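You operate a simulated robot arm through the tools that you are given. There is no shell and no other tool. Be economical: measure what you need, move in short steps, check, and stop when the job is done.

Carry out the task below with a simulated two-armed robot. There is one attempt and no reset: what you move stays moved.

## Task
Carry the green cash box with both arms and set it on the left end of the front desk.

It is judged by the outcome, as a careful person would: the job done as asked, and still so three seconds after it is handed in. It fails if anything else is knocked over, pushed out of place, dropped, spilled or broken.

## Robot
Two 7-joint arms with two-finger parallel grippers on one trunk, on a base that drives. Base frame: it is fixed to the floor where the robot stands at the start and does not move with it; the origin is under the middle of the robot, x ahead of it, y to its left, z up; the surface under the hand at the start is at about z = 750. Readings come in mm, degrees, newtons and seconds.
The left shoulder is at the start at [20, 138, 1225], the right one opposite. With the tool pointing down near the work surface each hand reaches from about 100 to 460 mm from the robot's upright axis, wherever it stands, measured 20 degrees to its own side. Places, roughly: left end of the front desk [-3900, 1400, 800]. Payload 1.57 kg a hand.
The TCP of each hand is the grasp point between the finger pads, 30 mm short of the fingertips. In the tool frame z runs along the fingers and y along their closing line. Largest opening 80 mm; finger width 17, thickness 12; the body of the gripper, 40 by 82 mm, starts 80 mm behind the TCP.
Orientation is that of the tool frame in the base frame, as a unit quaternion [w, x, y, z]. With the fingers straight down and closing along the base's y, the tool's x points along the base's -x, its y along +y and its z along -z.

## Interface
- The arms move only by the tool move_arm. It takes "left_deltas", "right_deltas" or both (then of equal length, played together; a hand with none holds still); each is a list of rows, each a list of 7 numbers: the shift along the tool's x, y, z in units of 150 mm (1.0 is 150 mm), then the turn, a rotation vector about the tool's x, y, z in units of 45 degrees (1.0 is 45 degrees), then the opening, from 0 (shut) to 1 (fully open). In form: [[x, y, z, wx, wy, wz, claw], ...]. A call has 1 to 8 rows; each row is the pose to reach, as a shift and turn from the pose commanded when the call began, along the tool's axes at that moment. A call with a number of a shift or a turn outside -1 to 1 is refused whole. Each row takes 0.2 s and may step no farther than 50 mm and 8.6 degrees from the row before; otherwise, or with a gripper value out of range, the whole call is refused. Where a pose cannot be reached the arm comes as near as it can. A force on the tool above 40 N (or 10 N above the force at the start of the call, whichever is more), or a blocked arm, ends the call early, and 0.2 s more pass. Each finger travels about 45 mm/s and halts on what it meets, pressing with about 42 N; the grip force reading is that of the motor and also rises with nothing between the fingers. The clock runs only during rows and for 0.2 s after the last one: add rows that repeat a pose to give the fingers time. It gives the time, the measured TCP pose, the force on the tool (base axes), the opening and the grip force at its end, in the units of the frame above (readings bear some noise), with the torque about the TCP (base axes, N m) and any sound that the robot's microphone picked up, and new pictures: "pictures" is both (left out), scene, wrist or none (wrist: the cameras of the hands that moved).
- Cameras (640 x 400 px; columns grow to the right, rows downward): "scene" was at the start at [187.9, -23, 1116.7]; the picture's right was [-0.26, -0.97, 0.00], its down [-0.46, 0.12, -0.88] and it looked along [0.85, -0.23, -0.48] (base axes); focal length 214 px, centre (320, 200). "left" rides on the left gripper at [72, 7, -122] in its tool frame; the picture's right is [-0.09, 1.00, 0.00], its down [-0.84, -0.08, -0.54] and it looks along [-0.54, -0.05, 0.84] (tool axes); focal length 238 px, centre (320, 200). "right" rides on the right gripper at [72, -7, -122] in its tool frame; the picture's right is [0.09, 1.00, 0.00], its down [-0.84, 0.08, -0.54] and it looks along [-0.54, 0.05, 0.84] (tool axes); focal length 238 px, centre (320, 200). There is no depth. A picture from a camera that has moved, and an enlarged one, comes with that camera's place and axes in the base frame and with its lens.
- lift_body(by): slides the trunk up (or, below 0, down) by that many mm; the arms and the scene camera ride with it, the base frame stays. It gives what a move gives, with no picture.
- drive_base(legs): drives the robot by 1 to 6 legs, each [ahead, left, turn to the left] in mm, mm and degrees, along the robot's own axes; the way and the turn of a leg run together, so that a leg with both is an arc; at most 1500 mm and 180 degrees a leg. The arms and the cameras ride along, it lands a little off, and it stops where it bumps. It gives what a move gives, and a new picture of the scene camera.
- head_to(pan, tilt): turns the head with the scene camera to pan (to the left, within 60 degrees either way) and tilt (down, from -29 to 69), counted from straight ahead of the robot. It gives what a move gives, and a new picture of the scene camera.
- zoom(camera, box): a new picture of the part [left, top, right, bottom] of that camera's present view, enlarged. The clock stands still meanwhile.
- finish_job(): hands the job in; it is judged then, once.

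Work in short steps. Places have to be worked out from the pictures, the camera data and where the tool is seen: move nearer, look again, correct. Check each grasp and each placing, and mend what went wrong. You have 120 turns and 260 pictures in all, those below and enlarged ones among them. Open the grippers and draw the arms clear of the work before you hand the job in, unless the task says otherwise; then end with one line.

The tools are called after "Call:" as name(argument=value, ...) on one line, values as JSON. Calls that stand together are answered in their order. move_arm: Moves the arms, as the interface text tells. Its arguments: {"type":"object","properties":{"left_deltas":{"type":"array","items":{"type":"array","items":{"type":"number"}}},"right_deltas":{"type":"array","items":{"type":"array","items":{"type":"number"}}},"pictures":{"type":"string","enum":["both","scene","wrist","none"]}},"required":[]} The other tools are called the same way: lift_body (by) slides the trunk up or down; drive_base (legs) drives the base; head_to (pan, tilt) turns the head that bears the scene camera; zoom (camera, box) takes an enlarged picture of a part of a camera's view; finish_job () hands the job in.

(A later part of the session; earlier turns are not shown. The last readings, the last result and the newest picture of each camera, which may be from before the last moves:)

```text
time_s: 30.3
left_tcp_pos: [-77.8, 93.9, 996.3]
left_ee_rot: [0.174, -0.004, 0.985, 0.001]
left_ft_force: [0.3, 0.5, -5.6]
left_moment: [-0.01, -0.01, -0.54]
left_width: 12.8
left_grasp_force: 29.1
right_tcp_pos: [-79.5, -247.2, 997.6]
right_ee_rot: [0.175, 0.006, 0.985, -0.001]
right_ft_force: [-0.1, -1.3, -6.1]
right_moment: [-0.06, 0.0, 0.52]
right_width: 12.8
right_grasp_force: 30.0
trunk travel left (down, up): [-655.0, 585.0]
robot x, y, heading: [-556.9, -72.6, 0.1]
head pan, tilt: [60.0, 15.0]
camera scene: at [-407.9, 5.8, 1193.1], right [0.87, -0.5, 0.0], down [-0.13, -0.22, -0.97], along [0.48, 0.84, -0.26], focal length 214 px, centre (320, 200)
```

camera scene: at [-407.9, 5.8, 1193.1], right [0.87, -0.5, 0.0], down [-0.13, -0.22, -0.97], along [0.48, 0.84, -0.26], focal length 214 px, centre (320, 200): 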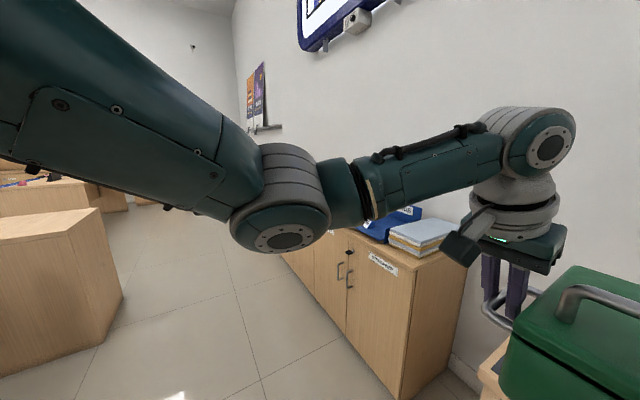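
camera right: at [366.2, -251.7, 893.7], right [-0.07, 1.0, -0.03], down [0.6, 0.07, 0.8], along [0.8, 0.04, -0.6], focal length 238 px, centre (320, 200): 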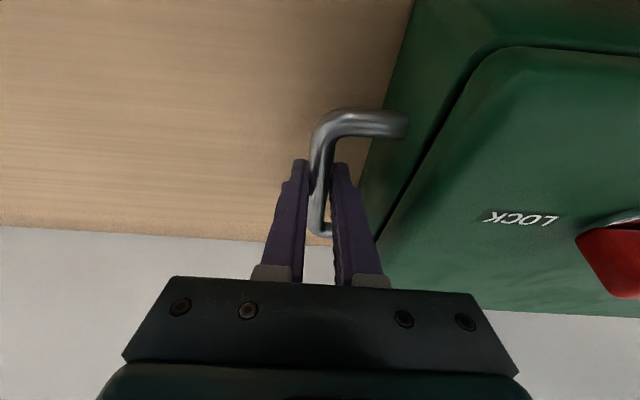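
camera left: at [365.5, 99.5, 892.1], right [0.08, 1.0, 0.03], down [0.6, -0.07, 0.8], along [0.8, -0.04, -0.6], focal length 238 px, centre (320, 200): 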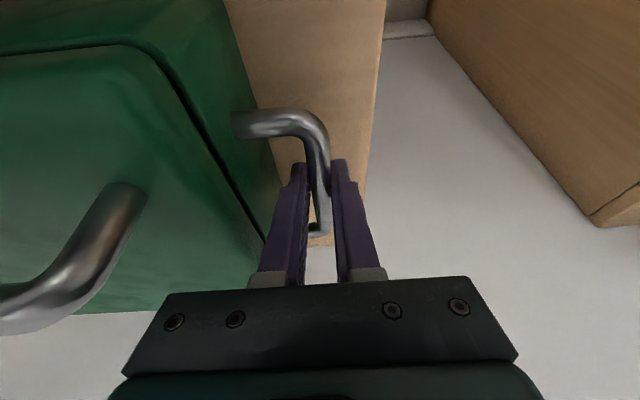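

The floor is clear around me here. I turn left 90° and look.

Call:
drive_base(legs=[[0, 0, 90]])

Call:
head_to(pan=0, tilt=10)

Call:
head_to(pan=60, tilt=20)

```text
time_s: 34.5
left_tcp_pos: [-728.3, 397.7, 997.1]
left_ee_rot: [-0.122, 0.702, -0.691, -0.124]
left_ft_force: [-0.1, 1.0, -6.4]
left_moment: [0.08, -0.02, -0.55]
left_width: 12.9
left_grasp_force: 29.9
right_tcp_pos: [-387.5, 401.1, 998.3]
right_ee_rot: [0.124, -0.695, 0.697, 0.124]
right_ft_force: [0.0, 0.7, -6.6]
right_moment: [-0.19, -0.03, 0.56]
right_width: 13.0
right_grasp_force: 29.1
trunk travel left (down, up): [-655.0, 585.0]
robot x, y, heading: [-552.9, -74.7, 90.5]
head pan, tilt: [60.0, 15.0]
camera scene: at [-635.9, 70.0, 1193.2], right [0.49, 0.87, 0.0], down [0.23, -0.13, -0.97], along [-0.84, 0.47, -0.26], focal length 214 px, centre (320, 200)
```

scene: 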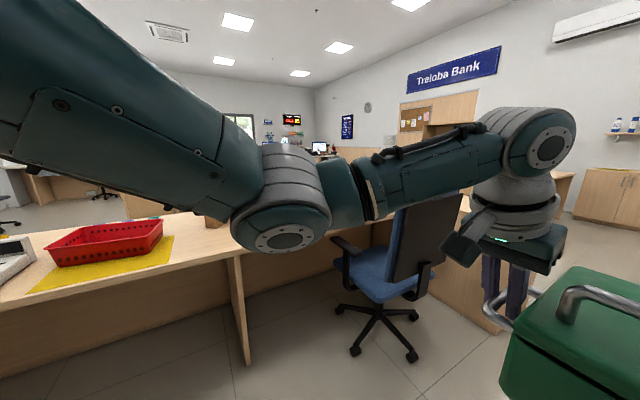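

```text
time_s: 35.8
left_tcp_pos: [-727.8, 398.2, 996.1]
left_ee_rot: [-0.122, 0.702, -0.691, -0.125]
left_ft_force: [0.2, -1.7, -5.7]
left_moment: [-0.02, 0.0, -0.51]
left_width: 12.7
left_grasp_force: 29.8
right_tcp_pos: [-387.1, 401.4, 997.4]
right_ee_rot: [0.123, -0.695, 0.698, 0.123]
right_ft_force: [0.0, -0.3, -5.0]
right_moment: [-0.05, -0.01, 0.57]
right_width: 12.9
right_grasp_force: 29.7
trunk travel left (down, up): [-655.0, 585.0]
robot x, y, heading: [-553.2, -77.9, 90.4]
head pan, tilt: [0.0, 10.0]
camera scene: at [-555.5, 117.0, 1201.3], right [1.0, 0.01, 0.0], down [0.0, -0.17, -0.98], along [-0.01, 0.98, -0.17], focal length 214 px, centre (320, 200)
```

scene: 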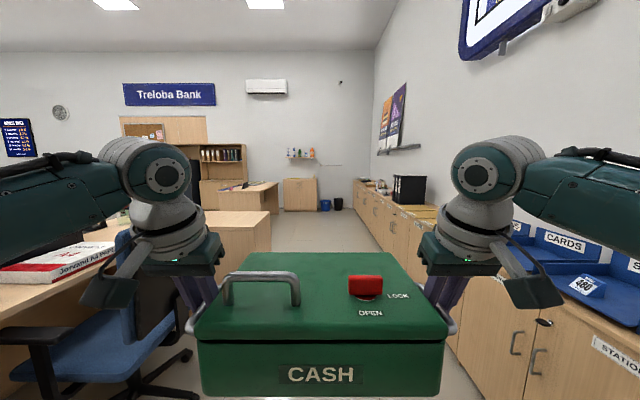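

```text
time_s: 37.1
left_tcp_pos: [-727.6, 397.7, 996.9]
left_ee_rot: [-0.123, 0.701, -0.691, -0.124]
left_ft_force: [-0.2, -0.4, -5.5]
left_moment: [-0.05, 0.03, -0.55]
left_width: 12.8
left_grasp_force: 29.8
right_tcp_pos: [-388.0, 399.1, 998.1]
right_ee_rot: [0.124, -0.695, 0.697, 0.124]
right_ft_force: [0.4, -0.2, -6.0]
right_moment: [-0.01, 0.02, 0.55]
right_width: 13.0
right_grasp_force: 29.5
trunk travel left (down, up): [-655.0, 585.0]
robot x, y, heading: [-553.7, -74.6, 90.4]
head pan, tilt: [60.0, 20.0]
camera scene: at [-635.6, 69.9, 1185.1], right [0.49, 0.87, 0.0], down [0.3, -0.17, -0.94], along [-0.82, 0.46, -0.34], focal length 214 px, centre (320, 200)
```

scene: 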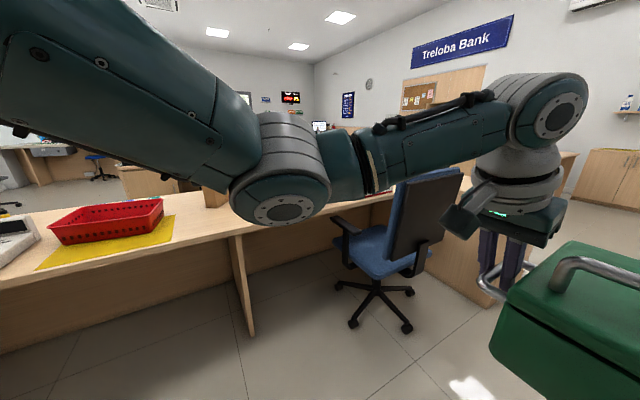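

I'm behind a teller counter, whose near edge is at about x ≈ -1530. I turn to face -x to find the front desk and the way around.

Call:
drive_base(legs=[[0, 0, 90]])

Call:
head_to(pan=0, tilt=8)

Call:
head_to(pan=-35, tilt=15)

Call:
head_to(pan=35, tilt=15)

```text
time_s: 41.4
left_tcp_pos: [-1027.0, -253.9, 997.7]
left_ee_rot: [0.002, 0.985, 0.013, -0.174]
left_ft_force: [0.3, -1.2, -6.2]
left_moment: [0.02, 0.15, -0.54]
left_width: 12.4
left_grasp_force: 29.8
right_tcp_pos: [-1033.1, 87.3, 997.6]
right_ee_rot: [0.0, 0.985, 0.003, -0.174]
right_ft_force: [0.6, 0.4, -6.0]
right_moment: [0.08, -0.15, 0.58]
right_width: 12.7
right_grasp_force: 29.7
trunk travel left (down, up): [-655.0, 585.0]
robot x, y, heading: [-554.9, -76.4, -178.9]
head pan, tilt: [60.0, 20.0]
camera scene: at [-697.7, -158.4, 1185.1], right [-0.88, 0.48, 0.0], down [0.17, 0.3, -0.94], along [-0.45, -0.82, -0.34], focal length 214 px, centre (320, 200)
```

scene: 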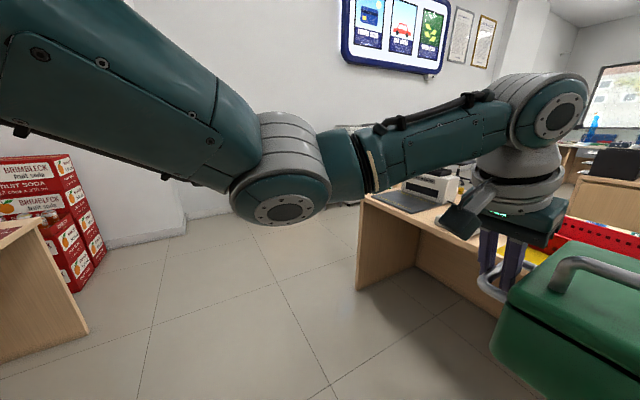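

```text
time_s: 42.7
left_tcp_pos: [-1026.9, -254.2, 996.5]
left_ee_rot: [0.002, 0.985, 0.012, -0.174]
left_ft_force: [0.3, -0.2, -6.6]
left_moment: [-0.01, -0.02, -0.51]
left_width: 12.5
left_grasp_force: 30.1
right_tcp_pos: [-1031.7, 85.9, 997.2]
right_ee_rot: [-0.001, 0.985, 0.002, -0.174]
right_ft_force: [0.2, 0.3, -5.8]
right_moment: [0.03, -0.01, 0.58]
right_width: 12.3
right_grasp_force: 29.9
trunk travel left (down, up): [-655.0, 585.0]
robot x, y, heading: [-553.0, -77.5, -179.0]
head pan, tilt: [0.0, 8.0]
camera scene: at [-745.3, -78.7, 1204.5], right [-0.02, 1.0, 0.0], down [0.14, 0.0, -0.99], along [-0.99, -0.02, -0.14], focal length 214 px, centre (320, 200)
```

scene: 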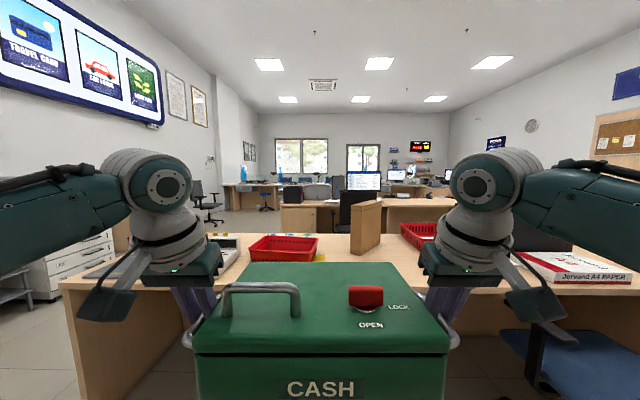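

```text
time_s: 43.7
left_tcp_pos: [-1025.6, -254.5, 998.6]
left_ee_rot: [0.001, 0.985, 0.012, -0.174]
left_ft_force: [0.2, -0.8, -6.0]
left_moment: [0.0, -0.05, -0.54]
left_width: 12.8
left_grasp_force: 29.6
right_tcp_pos: [-1032.1, 87.1, 997.0]
right_ee_rot: [0.001, 0.985, 0.003, -0.173]
right_ft_force: [-0.1, 0.4, -5.7]
right_moment: [0.0, -0.03, 0.53]
right_width: 12.9
right_grasp_force: 29.2
trunk travel left (down, up): [-655.0, 585.0]
robot x, y, heading: [-555.9, -79.1, -179.1]
head pan, tilt: [-35.0, 15.0]
camera scene: at [-730.3, -24.8, 1193.2], right [0.56, 0.83, 0.0], down [0.22, -0.14, -0.97], along [-0.8, 0.54, -0.26], focal length 214 px, centre (320, 200)
```

scene: 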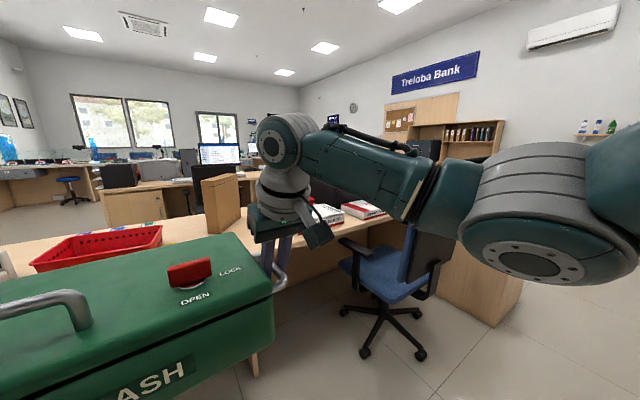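

```text
time_s: 45.1
left_tcp_pos: [-1026.4, -254.5, 996.2]
left_ee_rot: [0.002, 0.984, 0.013, -0.175]
left_ft_force: [0.2, -0.6, -6.0]
left_moment: [0.0, -0.04, -0.57]
left_width: 12.8
left_grasp_force: 29.8
right_tcp_pos: [-1032.0, 86.0, 998.4]
right_ee_rot: [0.0, 0.985, 0.003, -0.174]
right_ft_force: [-1.0, 0.3, -6.0]
right_moment: [0.01, -0.01, 0.56]
right_width: 13.0
right_grasp_force: 30.5
trunk travel left (down, up): [-655.0, 585.0]
robot x, y, heading: [-553.3, -74.5, -179.0]
head pan, tilt: [35.0, 15.0]
camera scene: at [-728.2, -131.8, 1193.2], right [-0.59, 0.81, 0.0], down [0.21, 0.15, -0.97], along [-0.78, -0.57, -0.26], focal length 214 px, centre (320, 200)
```

scene: 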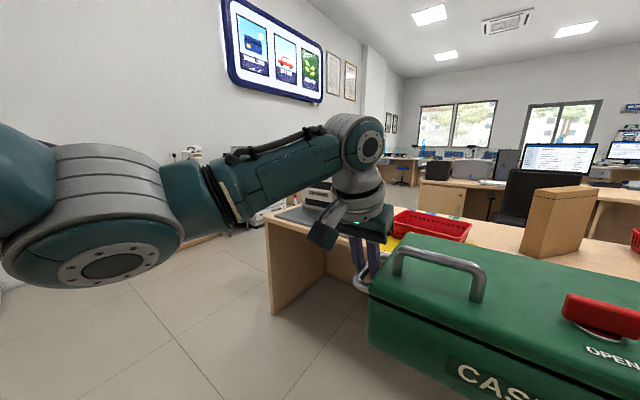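

I look closer at the area around [-3900, 1400], which should appear near (425, 197) with the head straight.

Call:
head_to(pan=-20, tilt=5)

Call:
zoom(camera="scene", box=[160, 100, 400, 250])

```text
time_s: 46.4
left_tcp_pos: [-1027.5, -253.6, 996.9]
left_ee_rot: [0.003, 0.985, 0.012, -0.174]
left_ft_force: [0.2, -1.2, -6.0]
left_moment: [-0.02, -0.03, -0.58]
left_width: 12.7
left_grasp_force: 29.9
right_tcp_pos: [-1033.1, 86.8, 997.1]
right_ee_rot: [0.001, 0.985, 0.004, -0.174]
right_ft_force: [-0.5, 0.3, -6.6]
right_moment: [0.03, -0.03, 0.54]
right_width: 12.9
right_grasp_force: 29.1
trunk travel left (down, up): [-655.0, 585.0]
robot x, y, heading: [-555.3, -75.3, -179.1]
head pan, tilt: [-20.0, 5.0]
camera scene: at [-739.6, -47.2, 1209.4], right [0.32, 0.95, 0.0], down [0.08, -0.03, -1.0], along [-0.94, 0.32, -0.09], focal length 214 px, centre (320, 200)
```

scene: 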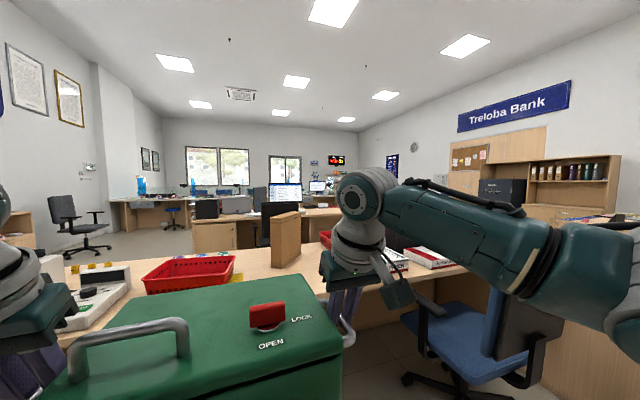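

```text
2.67 times, centred on (280, 175) of scene
camera zoom: at [-739.6, -47.2, 1209.4], right [0.32, 0.95, 0.0], down [0.08, -0.03, -1.0], along [-0.94, 0.32, -0.09], focal length 572 px, centre (427, 267)
```

zoom: 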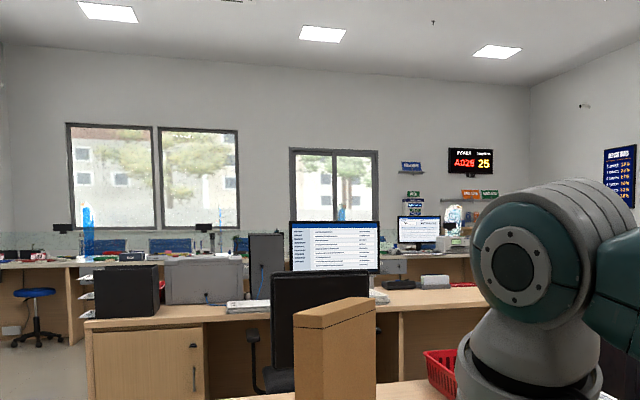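

The front desk is the second row, with its near edge at about x ≈ -3650 and the goal at its +y end. I raise the trunk so that the box clears the furniture and I can see a route.

Call:
lift_body(by=350)

Call:
head_to(pan=0, tilt=20)

Call:
head_to(pan=-60, tilt=20)

Call:
head_to(pan=55, tilt=20)

```text
time_s: 49.8
left_tcp_pos: [-1027.5, -254.4, 1346.9]
left_ee_rot: [0.003, 0.985, 0.013, -0.174]
left_ft_force: [-0.2, -0.8, -5.6]
left_moment: [0.02, -0.06, -0.56]
left_width: 12.7
left_grasp_force: 29.4
right_tcp_pos: [-1032.5, 85.3, 1346.5]
right_ee_rot: [0.001, 0.985, 0.004, -0.174]
right_ft_force: [-0.1, -0.1, -6.8]
right_moment: [0.0, -0.06, 0.55]
right_width: 12.7
right_grasp_force: 29.6
trunk travel left (down, up): [-1005.0, 235.0]
robot x, y, heading: [-557.0, -75.9, -178.7]
head pan, tilt: [-20.0, 5.0]
```

```text
time_s: 50.6
left_tcp_pos: [-1026.6, -253.8, 1347.1]
left_ee_rot: [0.003, 0.985, 0.013, -0.174]
left_ft_force: [1.1, -0.8, -6.7]
left_moment: [0.0, -0.01, -0.56]
left_width: 12.3
left_grasp_force: 29.2
right_tcp_pos: [-1032.1, 86.4, 1348.9]
right_ee_rot: [0.001, 0.985, 0.003, -0.174]
right_ft_force: [0.1, 1.1, -5.7]
right_moment: [-0.02, -0.05, 0.54]
right_width: 12.8
right_grasp_force: 29.4
trunk travel left (down, up): [-1005.0, 235.0]
robot x, y, heading: [-556.3, -78.0, -179.0]
head pan, tilt: [0.0, 20.0]
camera scene: at [-746.2, -78.6, 1535.1], right [-0.02, 1.0, 0.0], down [0.34, 0.01, -0.94], along [-0.94, -0.02, -0.34], focal length 214 px, centre (320, 200)
```

scene: 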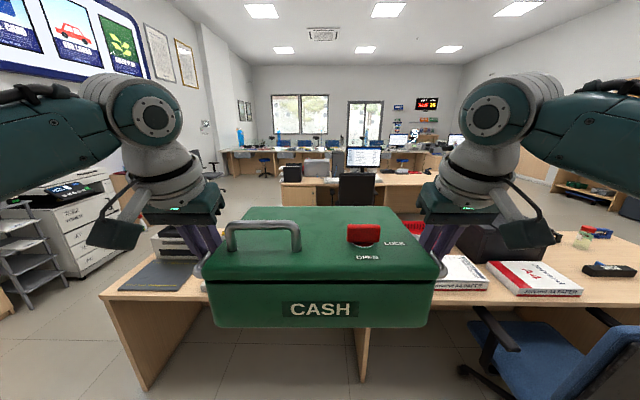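

```text
time_s: 51.9
left_tcp_pos: [-1026.4, -254.1, 1346.1]
left_ee_rot: [0.002, 0.985, 0.013, -0.174]
left_ft_force: [-0.1, -0.5, -5.7]
left_moment: [0.01, -0.04, -0.51]
left_width: 12.5
left_grasp_force: 29.3
right_tcp_pos: [-1032.9, 85.0, 1346.9]
right_ee_rot: [0.0, 0.985, 0.004, -0.174]
right_ft_force: [0.5, 0.2, -6.6]
right_moment: [0.02, 0.01, 0.56]
right_width: 12.8
right_grasp_force: 29.8
trunk travel left (down, up): [-1005.0, 235.0]
robot x, y, heading: [-551.9, -73.4, -178.8]
head pan, tilt: [-60.0, 20.0]
camera scene: at [-701.2, 2.8, 1535.1], right [0.86, 0.52, 0.0], down [0.18, -0.29, -0.94], along [-0.49, 0.8, -0.34], focal length 214 px, centre (320, 200)
```

scene: 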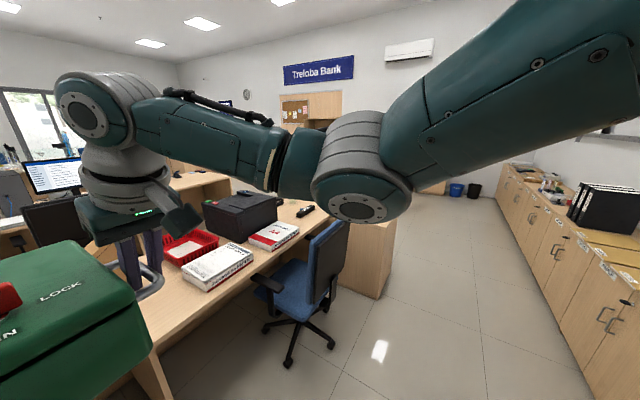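

```text
time_s: 53.8
left_tcp_pos: [-1027.6, -253.7, 1347.5]
left_ee_rot: [0.003, 0.984, 0.012, -0.175]
left_ft_force: [0.1, -0.4, -6.3]
left_moment: [-0.02, -0.05, -0.54]
left_width: 12.6
left_grasp_force: 29.8
right_tcp_pos: [-1032.0, 85.3, 1347.5]
right_ee_rot: [0.001, 0.985, 0.003, -0.173]
right_ft_force: [0.6, -0.1, -6.1]
right_moment: [-0.01, -0.02, 0.53]
right_width: 12.9
right_grasp_force: 29.4
trunk travel left (down, up): [-1005.0, 235.0]
robot x, y, heading: [-557.2, -77.1, -178.9]
head pan, tilt: [55.0, 20.0]
camera scene: at [-705.1, -154.1, 1535.1], right [-0.83, 0.56, 0.0], down [0.19, 0.28, -0.94], along [-0.52, -0.78, -0.34], focal length 214 px, centre (320, 200)
```

scene: 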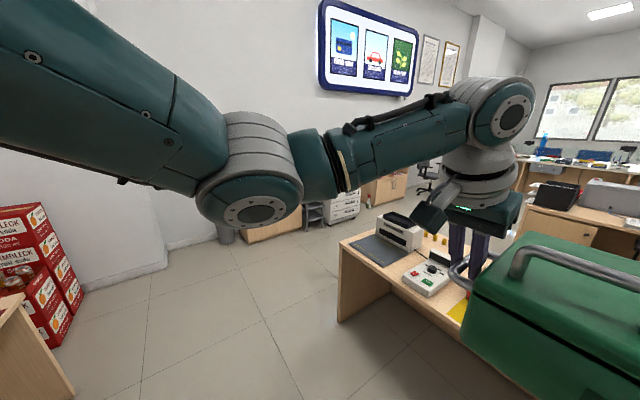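

There's an open aisle between the cabinets and the teller counter, and it leads toward +y. I turn right to face +y and drive along it with the box held high.

Call:
drive_base(legs=[[0, 0, -91], [900, -120, 0]])

Call:
head_to(pan=20, tilt=25)

Call:
head_to(pan=60, tilt=25)

```text
time_s: 62.5
left_tcp_pos: [-598.7, 1307.8, 1347.4]
left_ee_rot: [-0.122, 0.698, -0.695, -0.125]
left_ft_force: [-0.3, -0.1, -5.8]
left_moment: [-0.05, -0.02, -0.54]
left_width: 12.7
left_grasp_force: 30.2
right_tcp_pos: [-258.5, 1305.3, 1346.7]
right_ee_rot: [0.123, -0.692, 0.701, 0.122]
right_ft_force: [0.8, -1.1, -6.3]
right_moment: [0.01, -0.01, 0.57]
right_width: 13.0
right_grasp_force: 29.2
trunk travel left (down, up): [-1005.0, 235.0]
robot x, y, heading: [-431.0, 831.3, 89.8]
head pan, tilt: [55.0, 20.0]
camera scene: at [-505.5, 984.7, 1535.1], right [0.58, 0.82, 0.0], down [0.28, -0.2, -0.94], along [-0.77, 0.54, -0.34], focal length 214 px, centre (320, 200)
```

scene: 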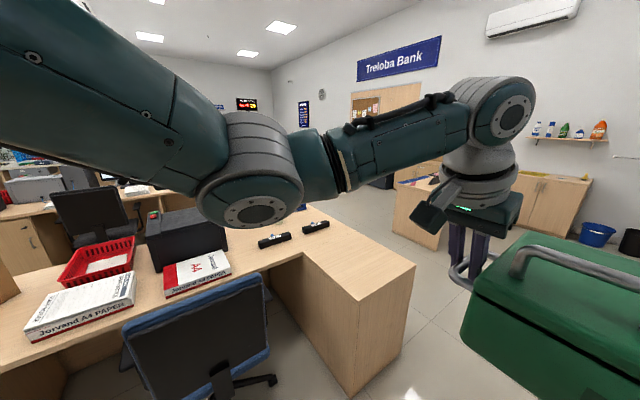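

```text
time_s: 63.5
left_tcp_pos: [-598.6, 1307.2, 1346.7]
left_ee_rot: [-0.122, 0.698, -0.695, -0.124]
left_ft_force: [-0.4, -0.2, -5.4]
left_moment: [-0.09, 0.01, -0.54]
left_width: 12.7
left_grasp_force: 30.0
right_tcp_pos: [-257.9, 1306.3, 1347.4]
right_ee_rot: [0.124, -0.691, 0.702, 0.122]
right_ft_force: [0.2, 0.5, -6.4]
right_moment: [-0.02, 0.01, 0.56]
right_width: 12.8
right_grasp_force: 29.8
trunk travel left (down, up): [-1005.0, 235.0]
robot x, y, heading: [-429.3, 829.8, 89.9]
head pan, tilt: [20.0, 25.0]
camera scene: at [-460.7, 1017.8, 1526.9], right [0.94, 0.34, 0.0], down [0.14, -0.4, -0.91], along [-0.31, 0.85, -0.42], focal length 214 px, centre (320, 200)
```

scene: 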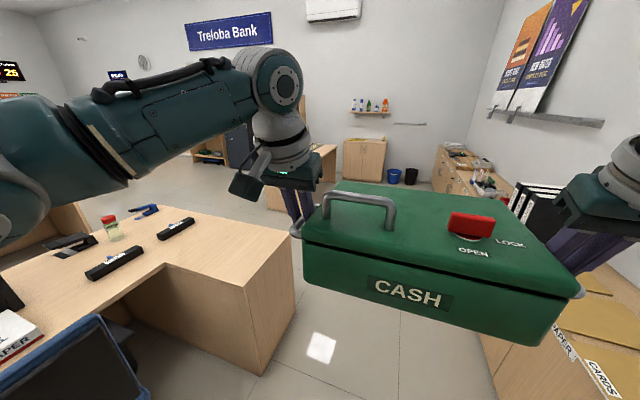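

```text
time_s: 64.6
left_tcp_pos: [-597.7, 1307.6, 1346.6]
left_ee_rot: [-0.122, 0.698, -0.695, -0.123]
left_ft_force: [-0.8, 0.0, -5.9]
left_moment: [-0.02, 0.04, -0.52]
left_width: 12.6
left_grasp_force: 29.5
right_tcp_pos: [-258.2, 1305.5, 1347.1]
right_ee_rot: [0.124, -0.692, 0.701, 0.122]
right_ft_force: [0.3, -0.2, -6.3]
right_moment: [-0.1, 0.0, 0.55]
right_width: 12.8
right_grasp_force: 29.7
trunk travel left (down, up): [-1005.0, 235.0]
robot x, y, heading: [-431.3, 829.6, 90.1]
head pan, tilt: [60.0, 25.0]
camera scene: at [-509.0, 977.5, 1527.0], right [0.5, 0.86, 0.0], down [0.37, -0.21, -0.91], along [-0.78, 0.46, -0.42], focal length 214 px, centre (320, 200)
```

scene: 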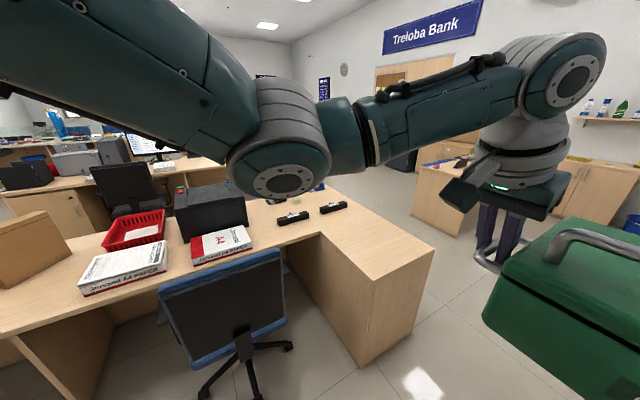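

The L-shaped counter ends near y ≈ 2300, and the next desk starts at about y ≈ 3600. I drive on to see the gap.

Call:
drive_base(legs=[[1500, 0, 0], [550, 0, 0]])

Call:
head_to(pan=55, tilt=25)

```text
time_s: 74.8
left_tcp_pos: [-602.9, 3346.3, 1346.6]
left_ee_rot: [-0.122, 0.699, -0.694, -0.124]
left_ft_force: [-0.5, 0.9, -6.7]
left_moment: [-0.03, 0.01, -0.54]
left_width: 12.6
left_grasp_force: 30.1
right_tcp_pos: [-262.4, 3345.0, 1346.6]
right_ee_rot: [0.124, -0.693, 0.7, 0.122]
right_ft_force: [0.0, 1.0, -6.2]
right_moment: [-0.05, 0.04, 0.57]
right_width: 12.6
right_grasp_force: 29.7
trunk travel left (down, up): [-1005.0, 235.0]
robot x, y, heading: [-434.5, 2871.4, 90.2]
head pan, tilt: [60.0, 25.0]
camera scene: at [-512.1, 3015.3, 1527.0], right [0.5, 0.87, 0.0], down [0.37, -0.21, -0.91], along [-0.79, 0.45, -0.42], focal length 214 px, centre (320, 200)
```

scene: 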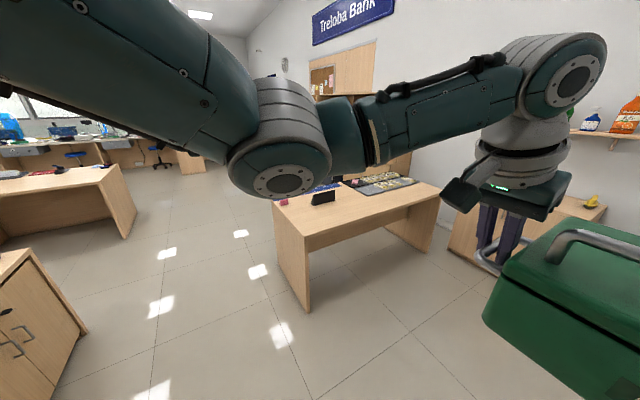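

```text
time_s: 75.4
left_tcp_pos: [-601.2, 3344.7, 1347.1]
left_ee_rot: [-0.122, 0.699, -0.694, -0.124]
left_ft_force: [-0.6, 0.5, -6.7]
left_moment: [-0.06, -0.01, -0.56]
left_width: 12.9
left_grasp_force: 29.5
right_tcp_pos: [-263.0, 3343.2, 1346.6]
right_ee_rot: [0.123, -0.694, 0.699, 0.122]
right_ft_force: [0.2, 0.5, -7.1]
right_moment: [0.0, 0.01, 0.55]
right_width: 12.7
right_grasp_force: 29.6
trunk travel left (down, up): [-1005.0, 235.0]
robot x, y, heading: [-430.1, 2868.4, 90.1]
head pan, tilt: [55.0, 25.0]
camera scene: at [-507.8, 3022.1, 1527.0], right [0.57, 0.82, 0.0], down [0.35, -0.24, -0.91], along [-0.74, 0.52, -0.42], focal length 214 px, centre (320, 200)
```

scene: 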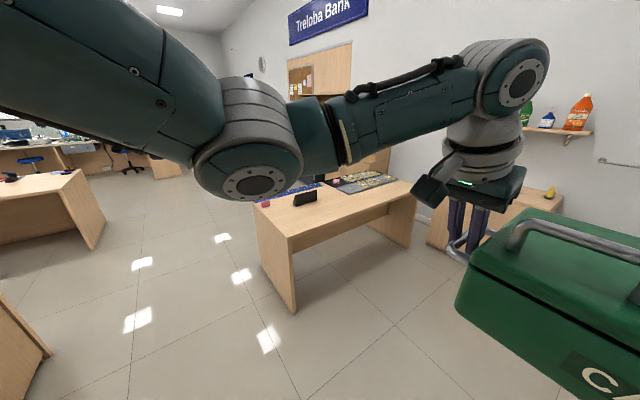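

The near corner of the front desk's +y end is at about [-3600, 2000]. I turn to face -x and look.

Call:
drive_base(legs=[[0, 0, 90]])

Call:
head_to(pan=15, tilt=15)

Call:
head_to(pan=-30, tilt=25)

```text
time_s: 79.7
left_tcp_pos: [-906.0, 2693.2, 1345.8]
left_ee_rot: [0.003, 0.985, 0.011, -0.174]
left_ft_force: [0.5, 0.4, -6.0]
left_moment: [0.02, 0.09, -0.55]
left_width: 12.7
left_grasp_force: 29.9
right_tcp_pos: [-910.0, 3032.6, 1346.8]
right_ee_rot: [0.0, 0.985, 0.0, -0.173]
right_ft_force: [-1.0, -0.5, -5.9]
right_moment: [0.01, -0.18, 0.53]
right_width: 12.8
right_grasp_force: 29.6
trunk travel left (down, up): [-1005.0, 235.0]
robot x, y, heading: [-431.6, 2867.2, -179.4]
head pan, tilt: [55.0, 25.0]
camera scene: at [-583.2, 2792.4, 1527.0], right [-0.83, 0.56, 0.0], down [0.24, 0.35, -0.91], along [-0.51, -0.75, -0.42], focal length 214 px, centre (320, 200)
```

scene: 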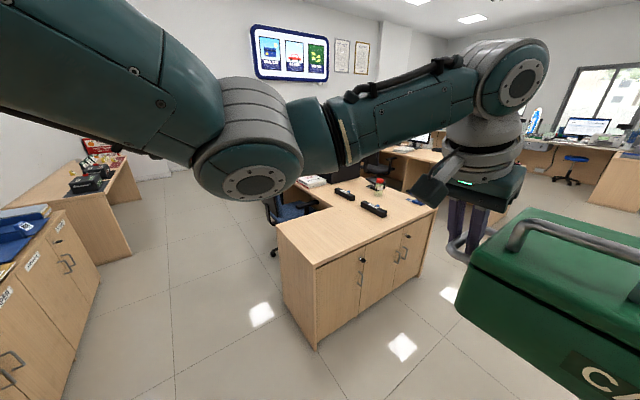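

```text
time_s: 80.7
left_tcp_pos: [-905.8, 2693.5, 1345.1]
left_ee_rot: [0.003, 0.985, 0.011, -0.173]
left_ft_force: [0.2, -1.0, -6.3]
left_moment: [0.01, -0.04, -0.56]
left_width: 12.7
left_grasp_force: 29.6
right_tcp_pos: [-910.3, 3035.3, 1347.3]
right_ee_rot: [0.0, 0.985, 0.0, -0.174]
right_ft_force: [0.4, 0.7, -5.9]
right_moment: [-0.02, -0.02, 0.55]
right_width: 12.9
right_grasp_force: 29.5
trunk travel left (down, up): [-1005.0, 235.0]
robot x, y, heading: [-432.5, 2870.1, -179.1]
head pan, tilt: [15.0, 15.0]
camera scene: at [-621.3, 2843.1, 1543.1], right [-0.27, 0.96, 0.0], down [0.25, 0.07, -0.97], along [-0.93, -0.26, -0.26], focal length 214 px, centre (320, 200)
```

scene: 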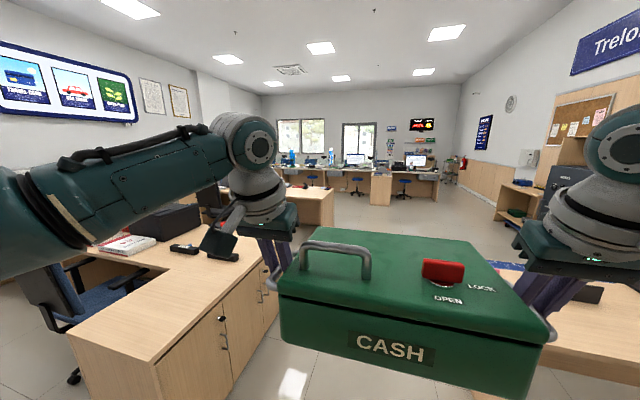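

```text
time_s: 81.9
left_tcp_pos: [-905.7, 2693.3, 1346.1]
left_ee_rot: [0.003, 0.985, 0.01, -0.174]
left_ft_force: [-0.3, -1.2, -6.3]
left_moment: [0.01, -0.04, -0.55]
left_width: 12.7
left_grasp_force: 29.2
right_tcp_pos: [-909.0, 3033.6, 1348.3]
right_ee_rot: [0.0, 0.985, 0.001, -0.174]
right_ft_force: [0.0, 0.0, -5.4]
right_moment: [0.03, -0.1, 0.54]
right_width: 12.9
right_grasp_force: 29.9
trunk travel left (down, up): [-1005.0, 235.0]
robot x, y, heading: [-431.9, 2866.0, -179.3]
head pan, tilt: [-30.0, 25.0]
camera scene: at [-611.9, 2913.5, 1527.0], right [0.49, 0.87, 0.0], down [0.37, -0.21, -0.91], along [-0.79, 0.44, -0.42], focal length 214 px, centre (320, 200)
```

scene: 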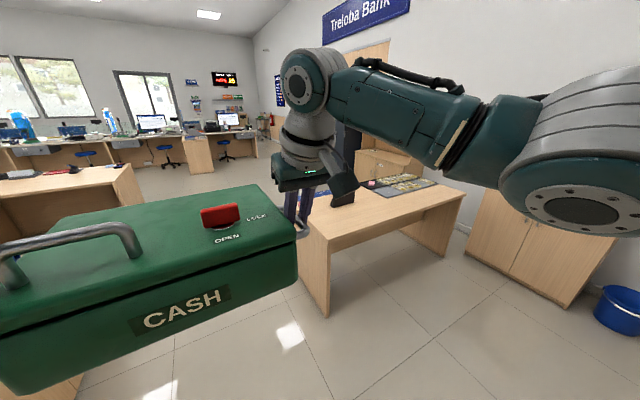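

The gap between the counter (y < 2040) and the next desk (y > 3500) is clear. I drive toward the front desk.

Call:
drive_base(legs=[[1500, 80, 0]])

Call:
head_to(pan=30, tilt=20)

Call:
head_to(pan=60, tilt=30)

```text
refused: leg 1 is longer than a leg can be; nothing moved
```

```text
time_s: 83.2
left_tcp_pos: [-906.2, 2693.1, 1346.8]
left_ee_rot: [0.003, 0.985, 0.011, -0.174]
left_ft_force: [0.0, -1.0, -6.0]
left_moment: [-0.01, -0.05, -0.59]
left_width: 12.6
left_grasp_force: 29.5
right_tcp_pos: [-910.5, 3035.2, 1347.0]
right_ee_rot: [0.0, 0.985, 0.001, -0.174]
right_ft_force: [0.1, 0.1, -6.1]
right_moment: [0.01, -0.05, 0.57]
right_width: 13.0
right_grasp_force: 29.8
trunk travel left (down, up): [-1005.0, 235.0]
robot x, y, heading: [-432.5, 2869.5, -179.2]
head pan, tilt: [30.0, 20.0]
camera scene: at [-611.4, 2821.0, 1535.0], right [-0.51, 0.86, 0.0], down [0.29, 0.17, -0.94], along [-0.81, -0.48, -0.34], focal length 214 px, centre (320, 200)
```

scene: 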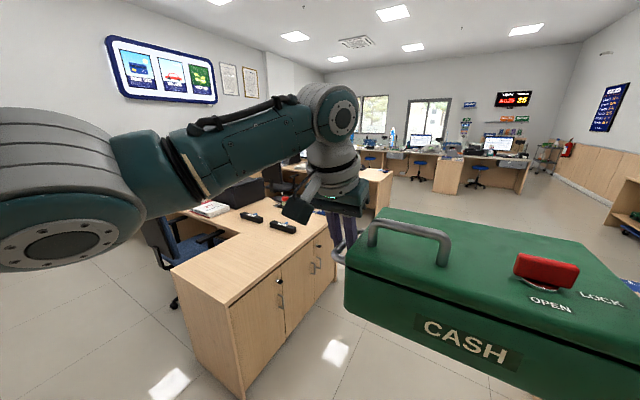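

```text
time_s: 84.1
left_tcp_pos: [-906.7, 2692.3, 1345.2]
left_ee_rot: [0.003, 0.985, 0.01, -0.174]
left_ft_force: [0.3, -1.1, -6.1]
left_moment: [-0.01, -0.02, -0.55]
left_width: 12.8
left_grasp_force: 29.7
right_tcp_pos: [-910.1, 3033.9, 1346.9]
right_ee_rot: [0.0, 0.985, 0.001, -0.173]
right_ft_force: [0.2, 0.5, -5.3]
right_moment: [0.03, -0.04, 0.55]
right_width: 13.1
right_grasp_force: 29.4
trunk travel left (down, up): [-1005.0, 235.0]
robot x, y, heading: [-431.3, 2868.9, -179.4]
head pan, tilt: [60.0, 30.0]
camera scene: at [-575.6, 2789.7, 1519.0], right [-0.87, 0.49, 0.0], down [0.25, 0.44, -0.87], along [-0.42, -0.76, -0.5], focal length 214 px, centre (320, 200)
```

scene: 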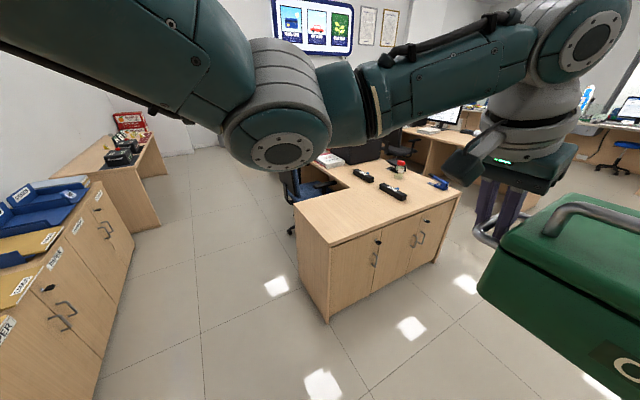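

The leg was slightly too long, so I split it.

Call:
drive_base(legs=[[1400, 80, 0], [300, 0, 0]])

Call:
head_to(pan=20, tilt=20)

Call:
head_to(pan=50, tilt=25)

```text
time_s: 92.8
left_tcp_pos: [-2612.8, 2637.3, 1346.4]
left_ee_rot: [0.0, 0.985, -0.003, -0.173]
left_ft_force: [0.0, -0.9, -6.3]
left_moment: [-0.05, -0.05, -0.58]
left_width: 12.9
left_grasp_force: 29.4
right_tcp_pos: [-2607.5, 2976.6, 1346.3]
right_ee_rot: [-0.003, 0.985, -0.013, -0.173]
right_ft_force: [-0.6, -0.9, -5.7]
right_moment: [-0.02, -0.03, 0.53]
right_width: 13.0
right_grasp_force: 29.7
trunk travel left (down, up): [-1005.0, 235.0]
robot x, y, heading: [-2136.6, 2798.0, 179.2]
head pan, tilt: [60.0, 30.0]
camera scene: at [-2281.1, 2723.5, 1519.0], right [-0.86, 0.51, 0.0], down [0.26, 0.43, -0.87], along [-0.44, -0.74, -0.5], focal length 214 px, centre (320, 200)
```

scene: 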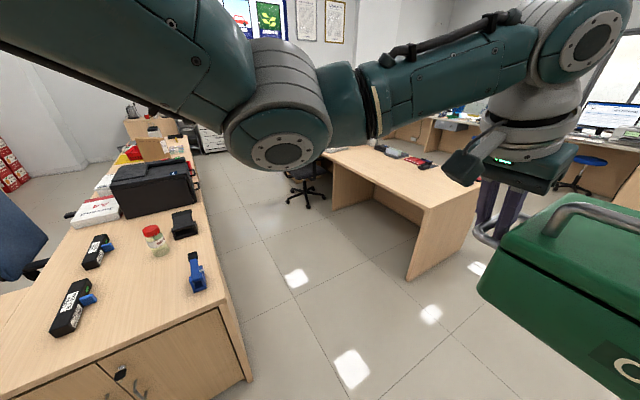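

```text
time_s: 93.8
left_tcp_pos: [-2613.7, 2636.9, 1346.7]
left_ee_rot: [0.001, 0.985, -0.004, -0.174]
left_ft_force: [0.3, -0.9, -6.0]
left_moment: [0.03, 0.0, -0.57]
left_width: 12.2
left_grasp_force: 29.3
right_tcp_pos: [-2608.1, 2976.5, 1346.2]
right_ee_rot: [-0.003, 0.985, -0.014, -0.172]
right_ft_force: [0.1, -0.1, -6.9]
right_moment: [0.01, -0.02, 0.56]
right_width: 12.8
right_grasp_force: 30.0
trunk travel left (down, up): [-1005.0, 235.0]
robot x, y, heading: [-2134.4, 2800.0, 179.3]
head pan, tilt: [20.0, 20.0]
camera scene: at [-2322.7, 2770.5, 1535.0], right [-0.33, 0.94, 0.0], down [0.32, 0.11, -0.94], along [-0.89, -0.31, -0.34], focal length 214 px, centre (320, 200)
```

scene: 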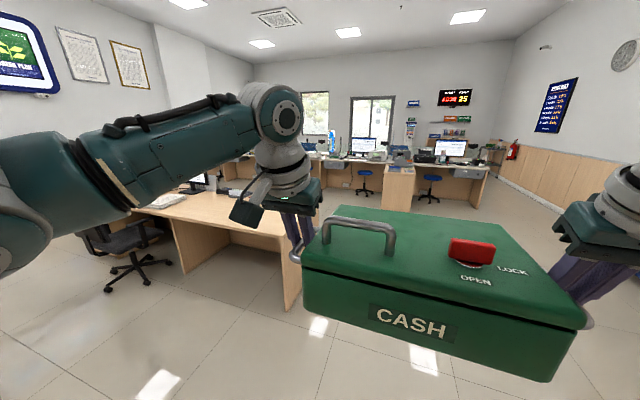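

```text
time_s: 94.8
left_tcp_pos: [-2613.8, 2637.0, 1346.6]
left_ee_rot: [0.0, 0.985, -0.004, -0.174]
left_ft_force: [0.1, -0.4, -6.8]
left_moment: [0.0, -0.01, -0.55]
left_width: 12.7
left_grasp_force: 29.5
right_tcp_pos: [-2608.3, 2976.1, 1345.9]
right_ee_rot: [-0.003, 0.985, -0.013, -0.173]
right_ft_force: [0.3, 0.9, -7.2]
right_moment: [0.03, -0.06, 0.54]
right_width: 12.7
right_grasp_force: 30.0
trunk travel left (down, up): [-1005.0, 235.0]
robot x, y, heading: [-2135.5, 2800.6, 179.0]
head pan, tilt: [50.0, 25.0]
camera scene: at [-2295.1, 2731.5, 1527.0], right [-0.76, 0.65, 0.0], down [0.28, 0.32, -0.91], along [-0.59, -0.69, -0.42], focal length 214 px, centre (320, 200)
```

scene: 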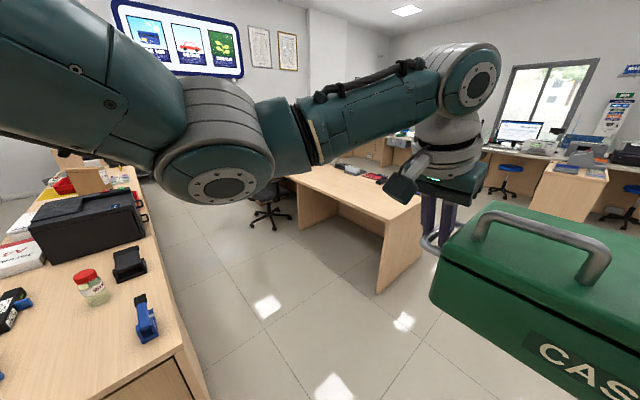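

The front desk's +y end spans about x -3560 to -4260 and reaches y ≈ 2050, with a chair near y ≈ 440. I move into the aisle in front of that end and look.

Call:
drive_base(legs=[[720, 0, 0], [0, 1200, 1]])

Call:
head_to(pan=0, tilt=55)

Call:
head_to(pan=25, tilt=35)

```text
time_s: 104.4
left_tcp_pos: [-3354.8, 1437.7, 1346.1]
left_ee_rot: [0.001, 0.985, -0.004, -0.174]
left_ft_force: [-0.4, -0.8, -6.0]
left_moment: [-0.03, 0.06, -0.5]
left_width: 12.5
left_grasp_force: 30.1
right_tcp_pos: [-3350.9, 1779.3, 1346.4]
right_ee_rot: [-0.004, 0.985, -0.013, -0.172]
right_ft_force: [0.3, 0.7, -4.8]
right_moment: [0.01, -0.11, 0.52]
right_width: 12.7
right_grasp_force: 29.6
trunk travel left (down, up): [-1005.0, 235.0]
robot x, y, heading: [-2876.3, 1601.3, 179.3]
head pan, tilt: [50.0, 25.0]
camera scene: at [-3036.4, 1532.7, 1527.0], right [-0.76, 0.65, 0.0], down [0.28, 0.32, -0.91], along [-0.59, -0.69, -0.42], focal length 214 px, centre (320, 200)
```

scene: 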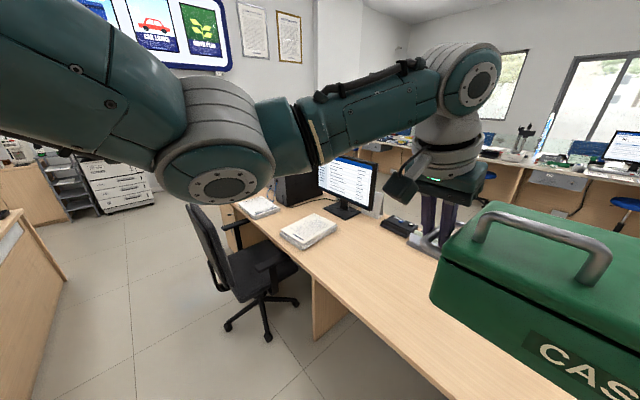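

```text
time_s: 105.6
left_tcp_pos: [-3355.2, 1437.3, 1345.5]
left_ee_rot: [0.0, 0.985, -0.004, -0.174]
left_ft_force: [-0.5, 0.4, -6.2]
left_moment: [0.0, -0.03, -0.52]
left_width: 12.7
left_grasp_force: 29.8
right_tcp_pos: [-3349.6, 1777.7, 1347.0]
right_ee_rot: [-0.003, 0.985, -0.013, -0.173]
right_ft_force: [-0.2, 0.2, -5.7]
right_moment: [0.02, -0.04, 0.54]
right_width: 12.8
right_grasp_force: 29.9
trunk travel left (down, up): [-1005.0, 235.0]
robot x, y, heading: [-2879.7, 1603.3, 179.3]
head pan, tilt: [0.0, 55.0]
camera scene: at [-3048.2, 1603.4, 1483.0], right [0.01, 1.0, 0.0], down [0.82, -0.01, -0.57], along [-0.57, 0.01, -0.82], focal length 214 px, centre (320, 200)
```

scene: 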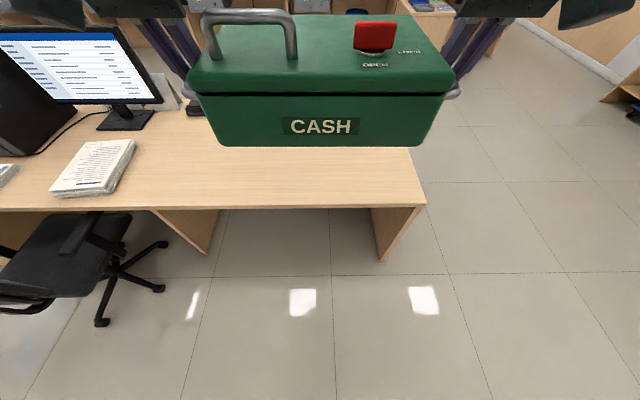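

```text
time_s: 106.5
left_tcp_pos: [-3355.6, 1438.0, 1346.1]
left_ee_rot: [0.0, 0.985, -0.004, -0.172]
left_ft_force: [-0.1, -0.3, -6.7]
left_moment: [0.01, 0.0, -0.55]
left_width: 12.8
left_grasp_force: 29.6
right_tcp_pos: [-3349.0, 1777.4, 1346.6]
right_ee_rot: [-0.004, 0.985, -0.013, -0.173]
right_ft_force: [0.8, 0.6, -6.4]
right_moment: [0.0, -0.04, 0.57]
right_width: 12.9
right_grasp_force: 29.7
trunk travel left (down, up): [-1005.0, 235.0]
robot x, y, heading: [-2879.1, 1599.0, 179.2]
head pan, tilt: [25.0, 35.0]
camera scene: at [-3056.5, 1566.4, 1511.1], right [-0.41, 0.91, 0.0], down [0.53, 0.23, -0.82], along [-0.75, -0.33, -0.57], focal length 214 px, centre (320, 200)
```

scene: 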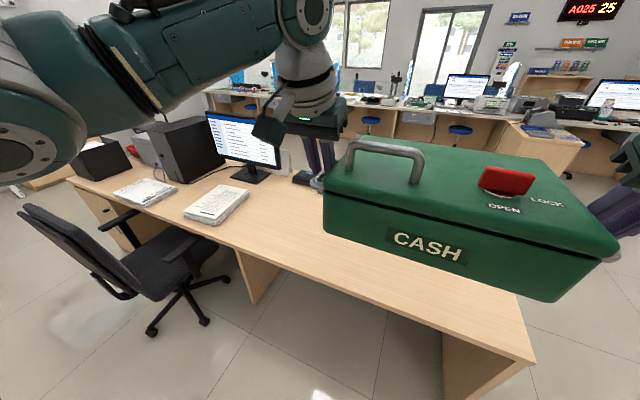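

The free stretch is y ≈ 1050–2040, with the desk's near edge at x ≈ -3518. I drive so that the box comes over about [-3900, 1500].

Call:
drive_base(legs=[[545, 107, 0.7]])

Call:
head_to(pan=0, tilt=65)

Call:
head_to(pan=40, tilt=45)

```text
time_s: 109.7
left_tcp_pos: [-3902.4, 1333.7, 1346.5]
left_ee_rot: [0.001, 0.985, 0.0, -0.173]
left_ft_force: [-0.9, -0.3, -6.3]
left_moment: [0.0, 0.01, -0.54]
left_width: 12.9
left_grasp_force: 30.1
right_tcp_pos: [-3899.8, 1673.6, 1346.8]
right_ee_rot: [-0.003, 0.985, -0.009, -0.173]
right_ft_force: [0.2, 0.2, -5.4]
right_moment: [0.0, -0.06, 0.57]
right_width: 12.8
right_grasp_force: 29.6
trunk travel left (down, up): [-1005.0, 235.0]
robot x, y, heading: [-3425.2, 1496.4, 179.8]
head pan, tilt: [25.0, 35.0]
camera scene: at [-3605.0, 1464.4, 1511.2], right [-0.42, 0.91, 0.0], down [0.52, 0.24, -0.82], along [-0.74, -0.34, -0.57], focal length 214 px, centre (320, 200)
```

scene: 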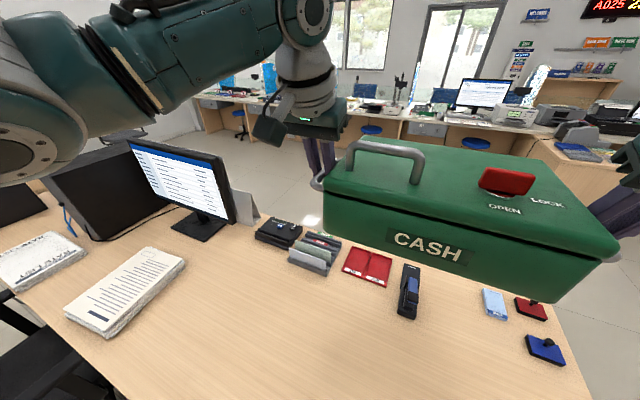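

```text
time_s: 110.7
left_tcp_pos: [-3901.2, 1333.3, 1345.7]
left_ee_rot: [0.0, 0.985, -0.001, -0.173]
left_ft_force: [0.7, -0.3, -6.3]
left_moment: [0.02, -0.05, -0.51]
left_width: 12.5
left_grasp_force: 29.5
right_tcp_pos: [-3899.1, 1673.0, 1347.0]
right_ee_rot: [-0.003, 0.985, -0.008, -0.173]
right_ft_force: [0.4, 0.0, -6.6]
right_moment: [-0.01, -0.05, 0.54]
right_width: 12.9
right_grasp_force: 30.2
trunk travel left (down, up): [-1005.0, 235.0]
robot x, y, heading: [-3424.1, 1500.7, 180.0]
head pan, tilt: [0.0, 65.0]
camera scene: at [-3585.7, 1501.5, 1471.4], right [0.0, 1.0, 0.0], down [0.91, 0.0, -0.42], along [-0.42, 0.0, -0.91], focal length 214 px, centre (320, 200)
```

scene: 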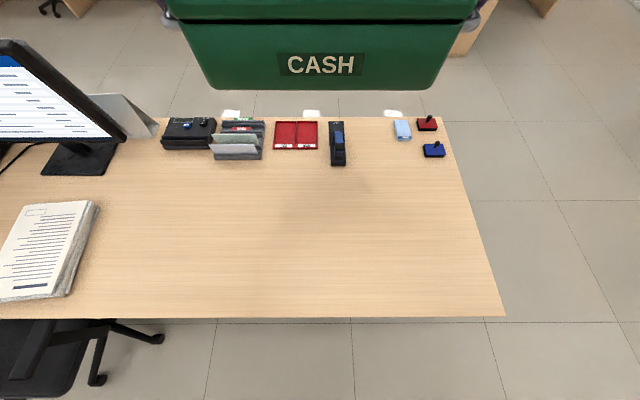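

```text
time_s: 111.7
left_tcp_pos: [-3902.2, 1333.5, 1346.4]
left_ee_rot: [0.001, 0.985, 0.0, -0.173]
left_ft_force: [0.0, 0.3, -6.1]
left_moment: [-0.06, 0.01, -0.55]
left_width: 12.6
left_grasp_force: 29.8
right_tcp_pos: [-3899.3, 1673.6, 1347.1]
right_ee_rot: [-0.002, 0.985, -0.008, -0.173]
right_ft_force: [1.3, -0.3, -6.0]
right_moment: [-0.01, -0.06, 0.55]
right_width: 12.6
right_grasp_force: 29.3
trunk travel left (down, up): [-1005.0, 235.0]
robot x, y, heading: [-3423.7, 1501.4, 179.5]
head pan, tilt: [40.0, 45.0]
camera scene: at [-3587.6, 1449.4, 1496.3], right [-0.64, 0.77, 0.0], down [0.55, 0.45, -0.71], along [-0.54, -0.45, -0.71], focal length 214 px, centre (320, 200)
```

scene: 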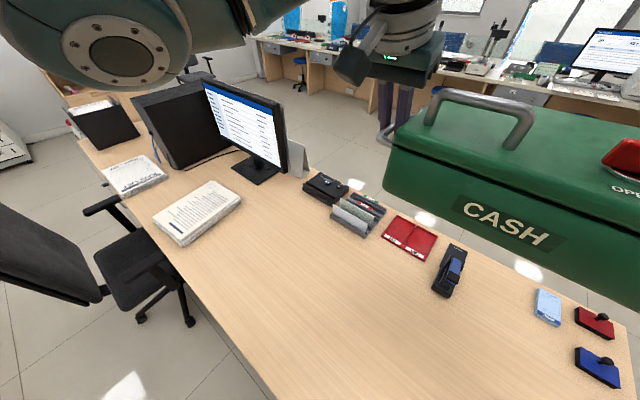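

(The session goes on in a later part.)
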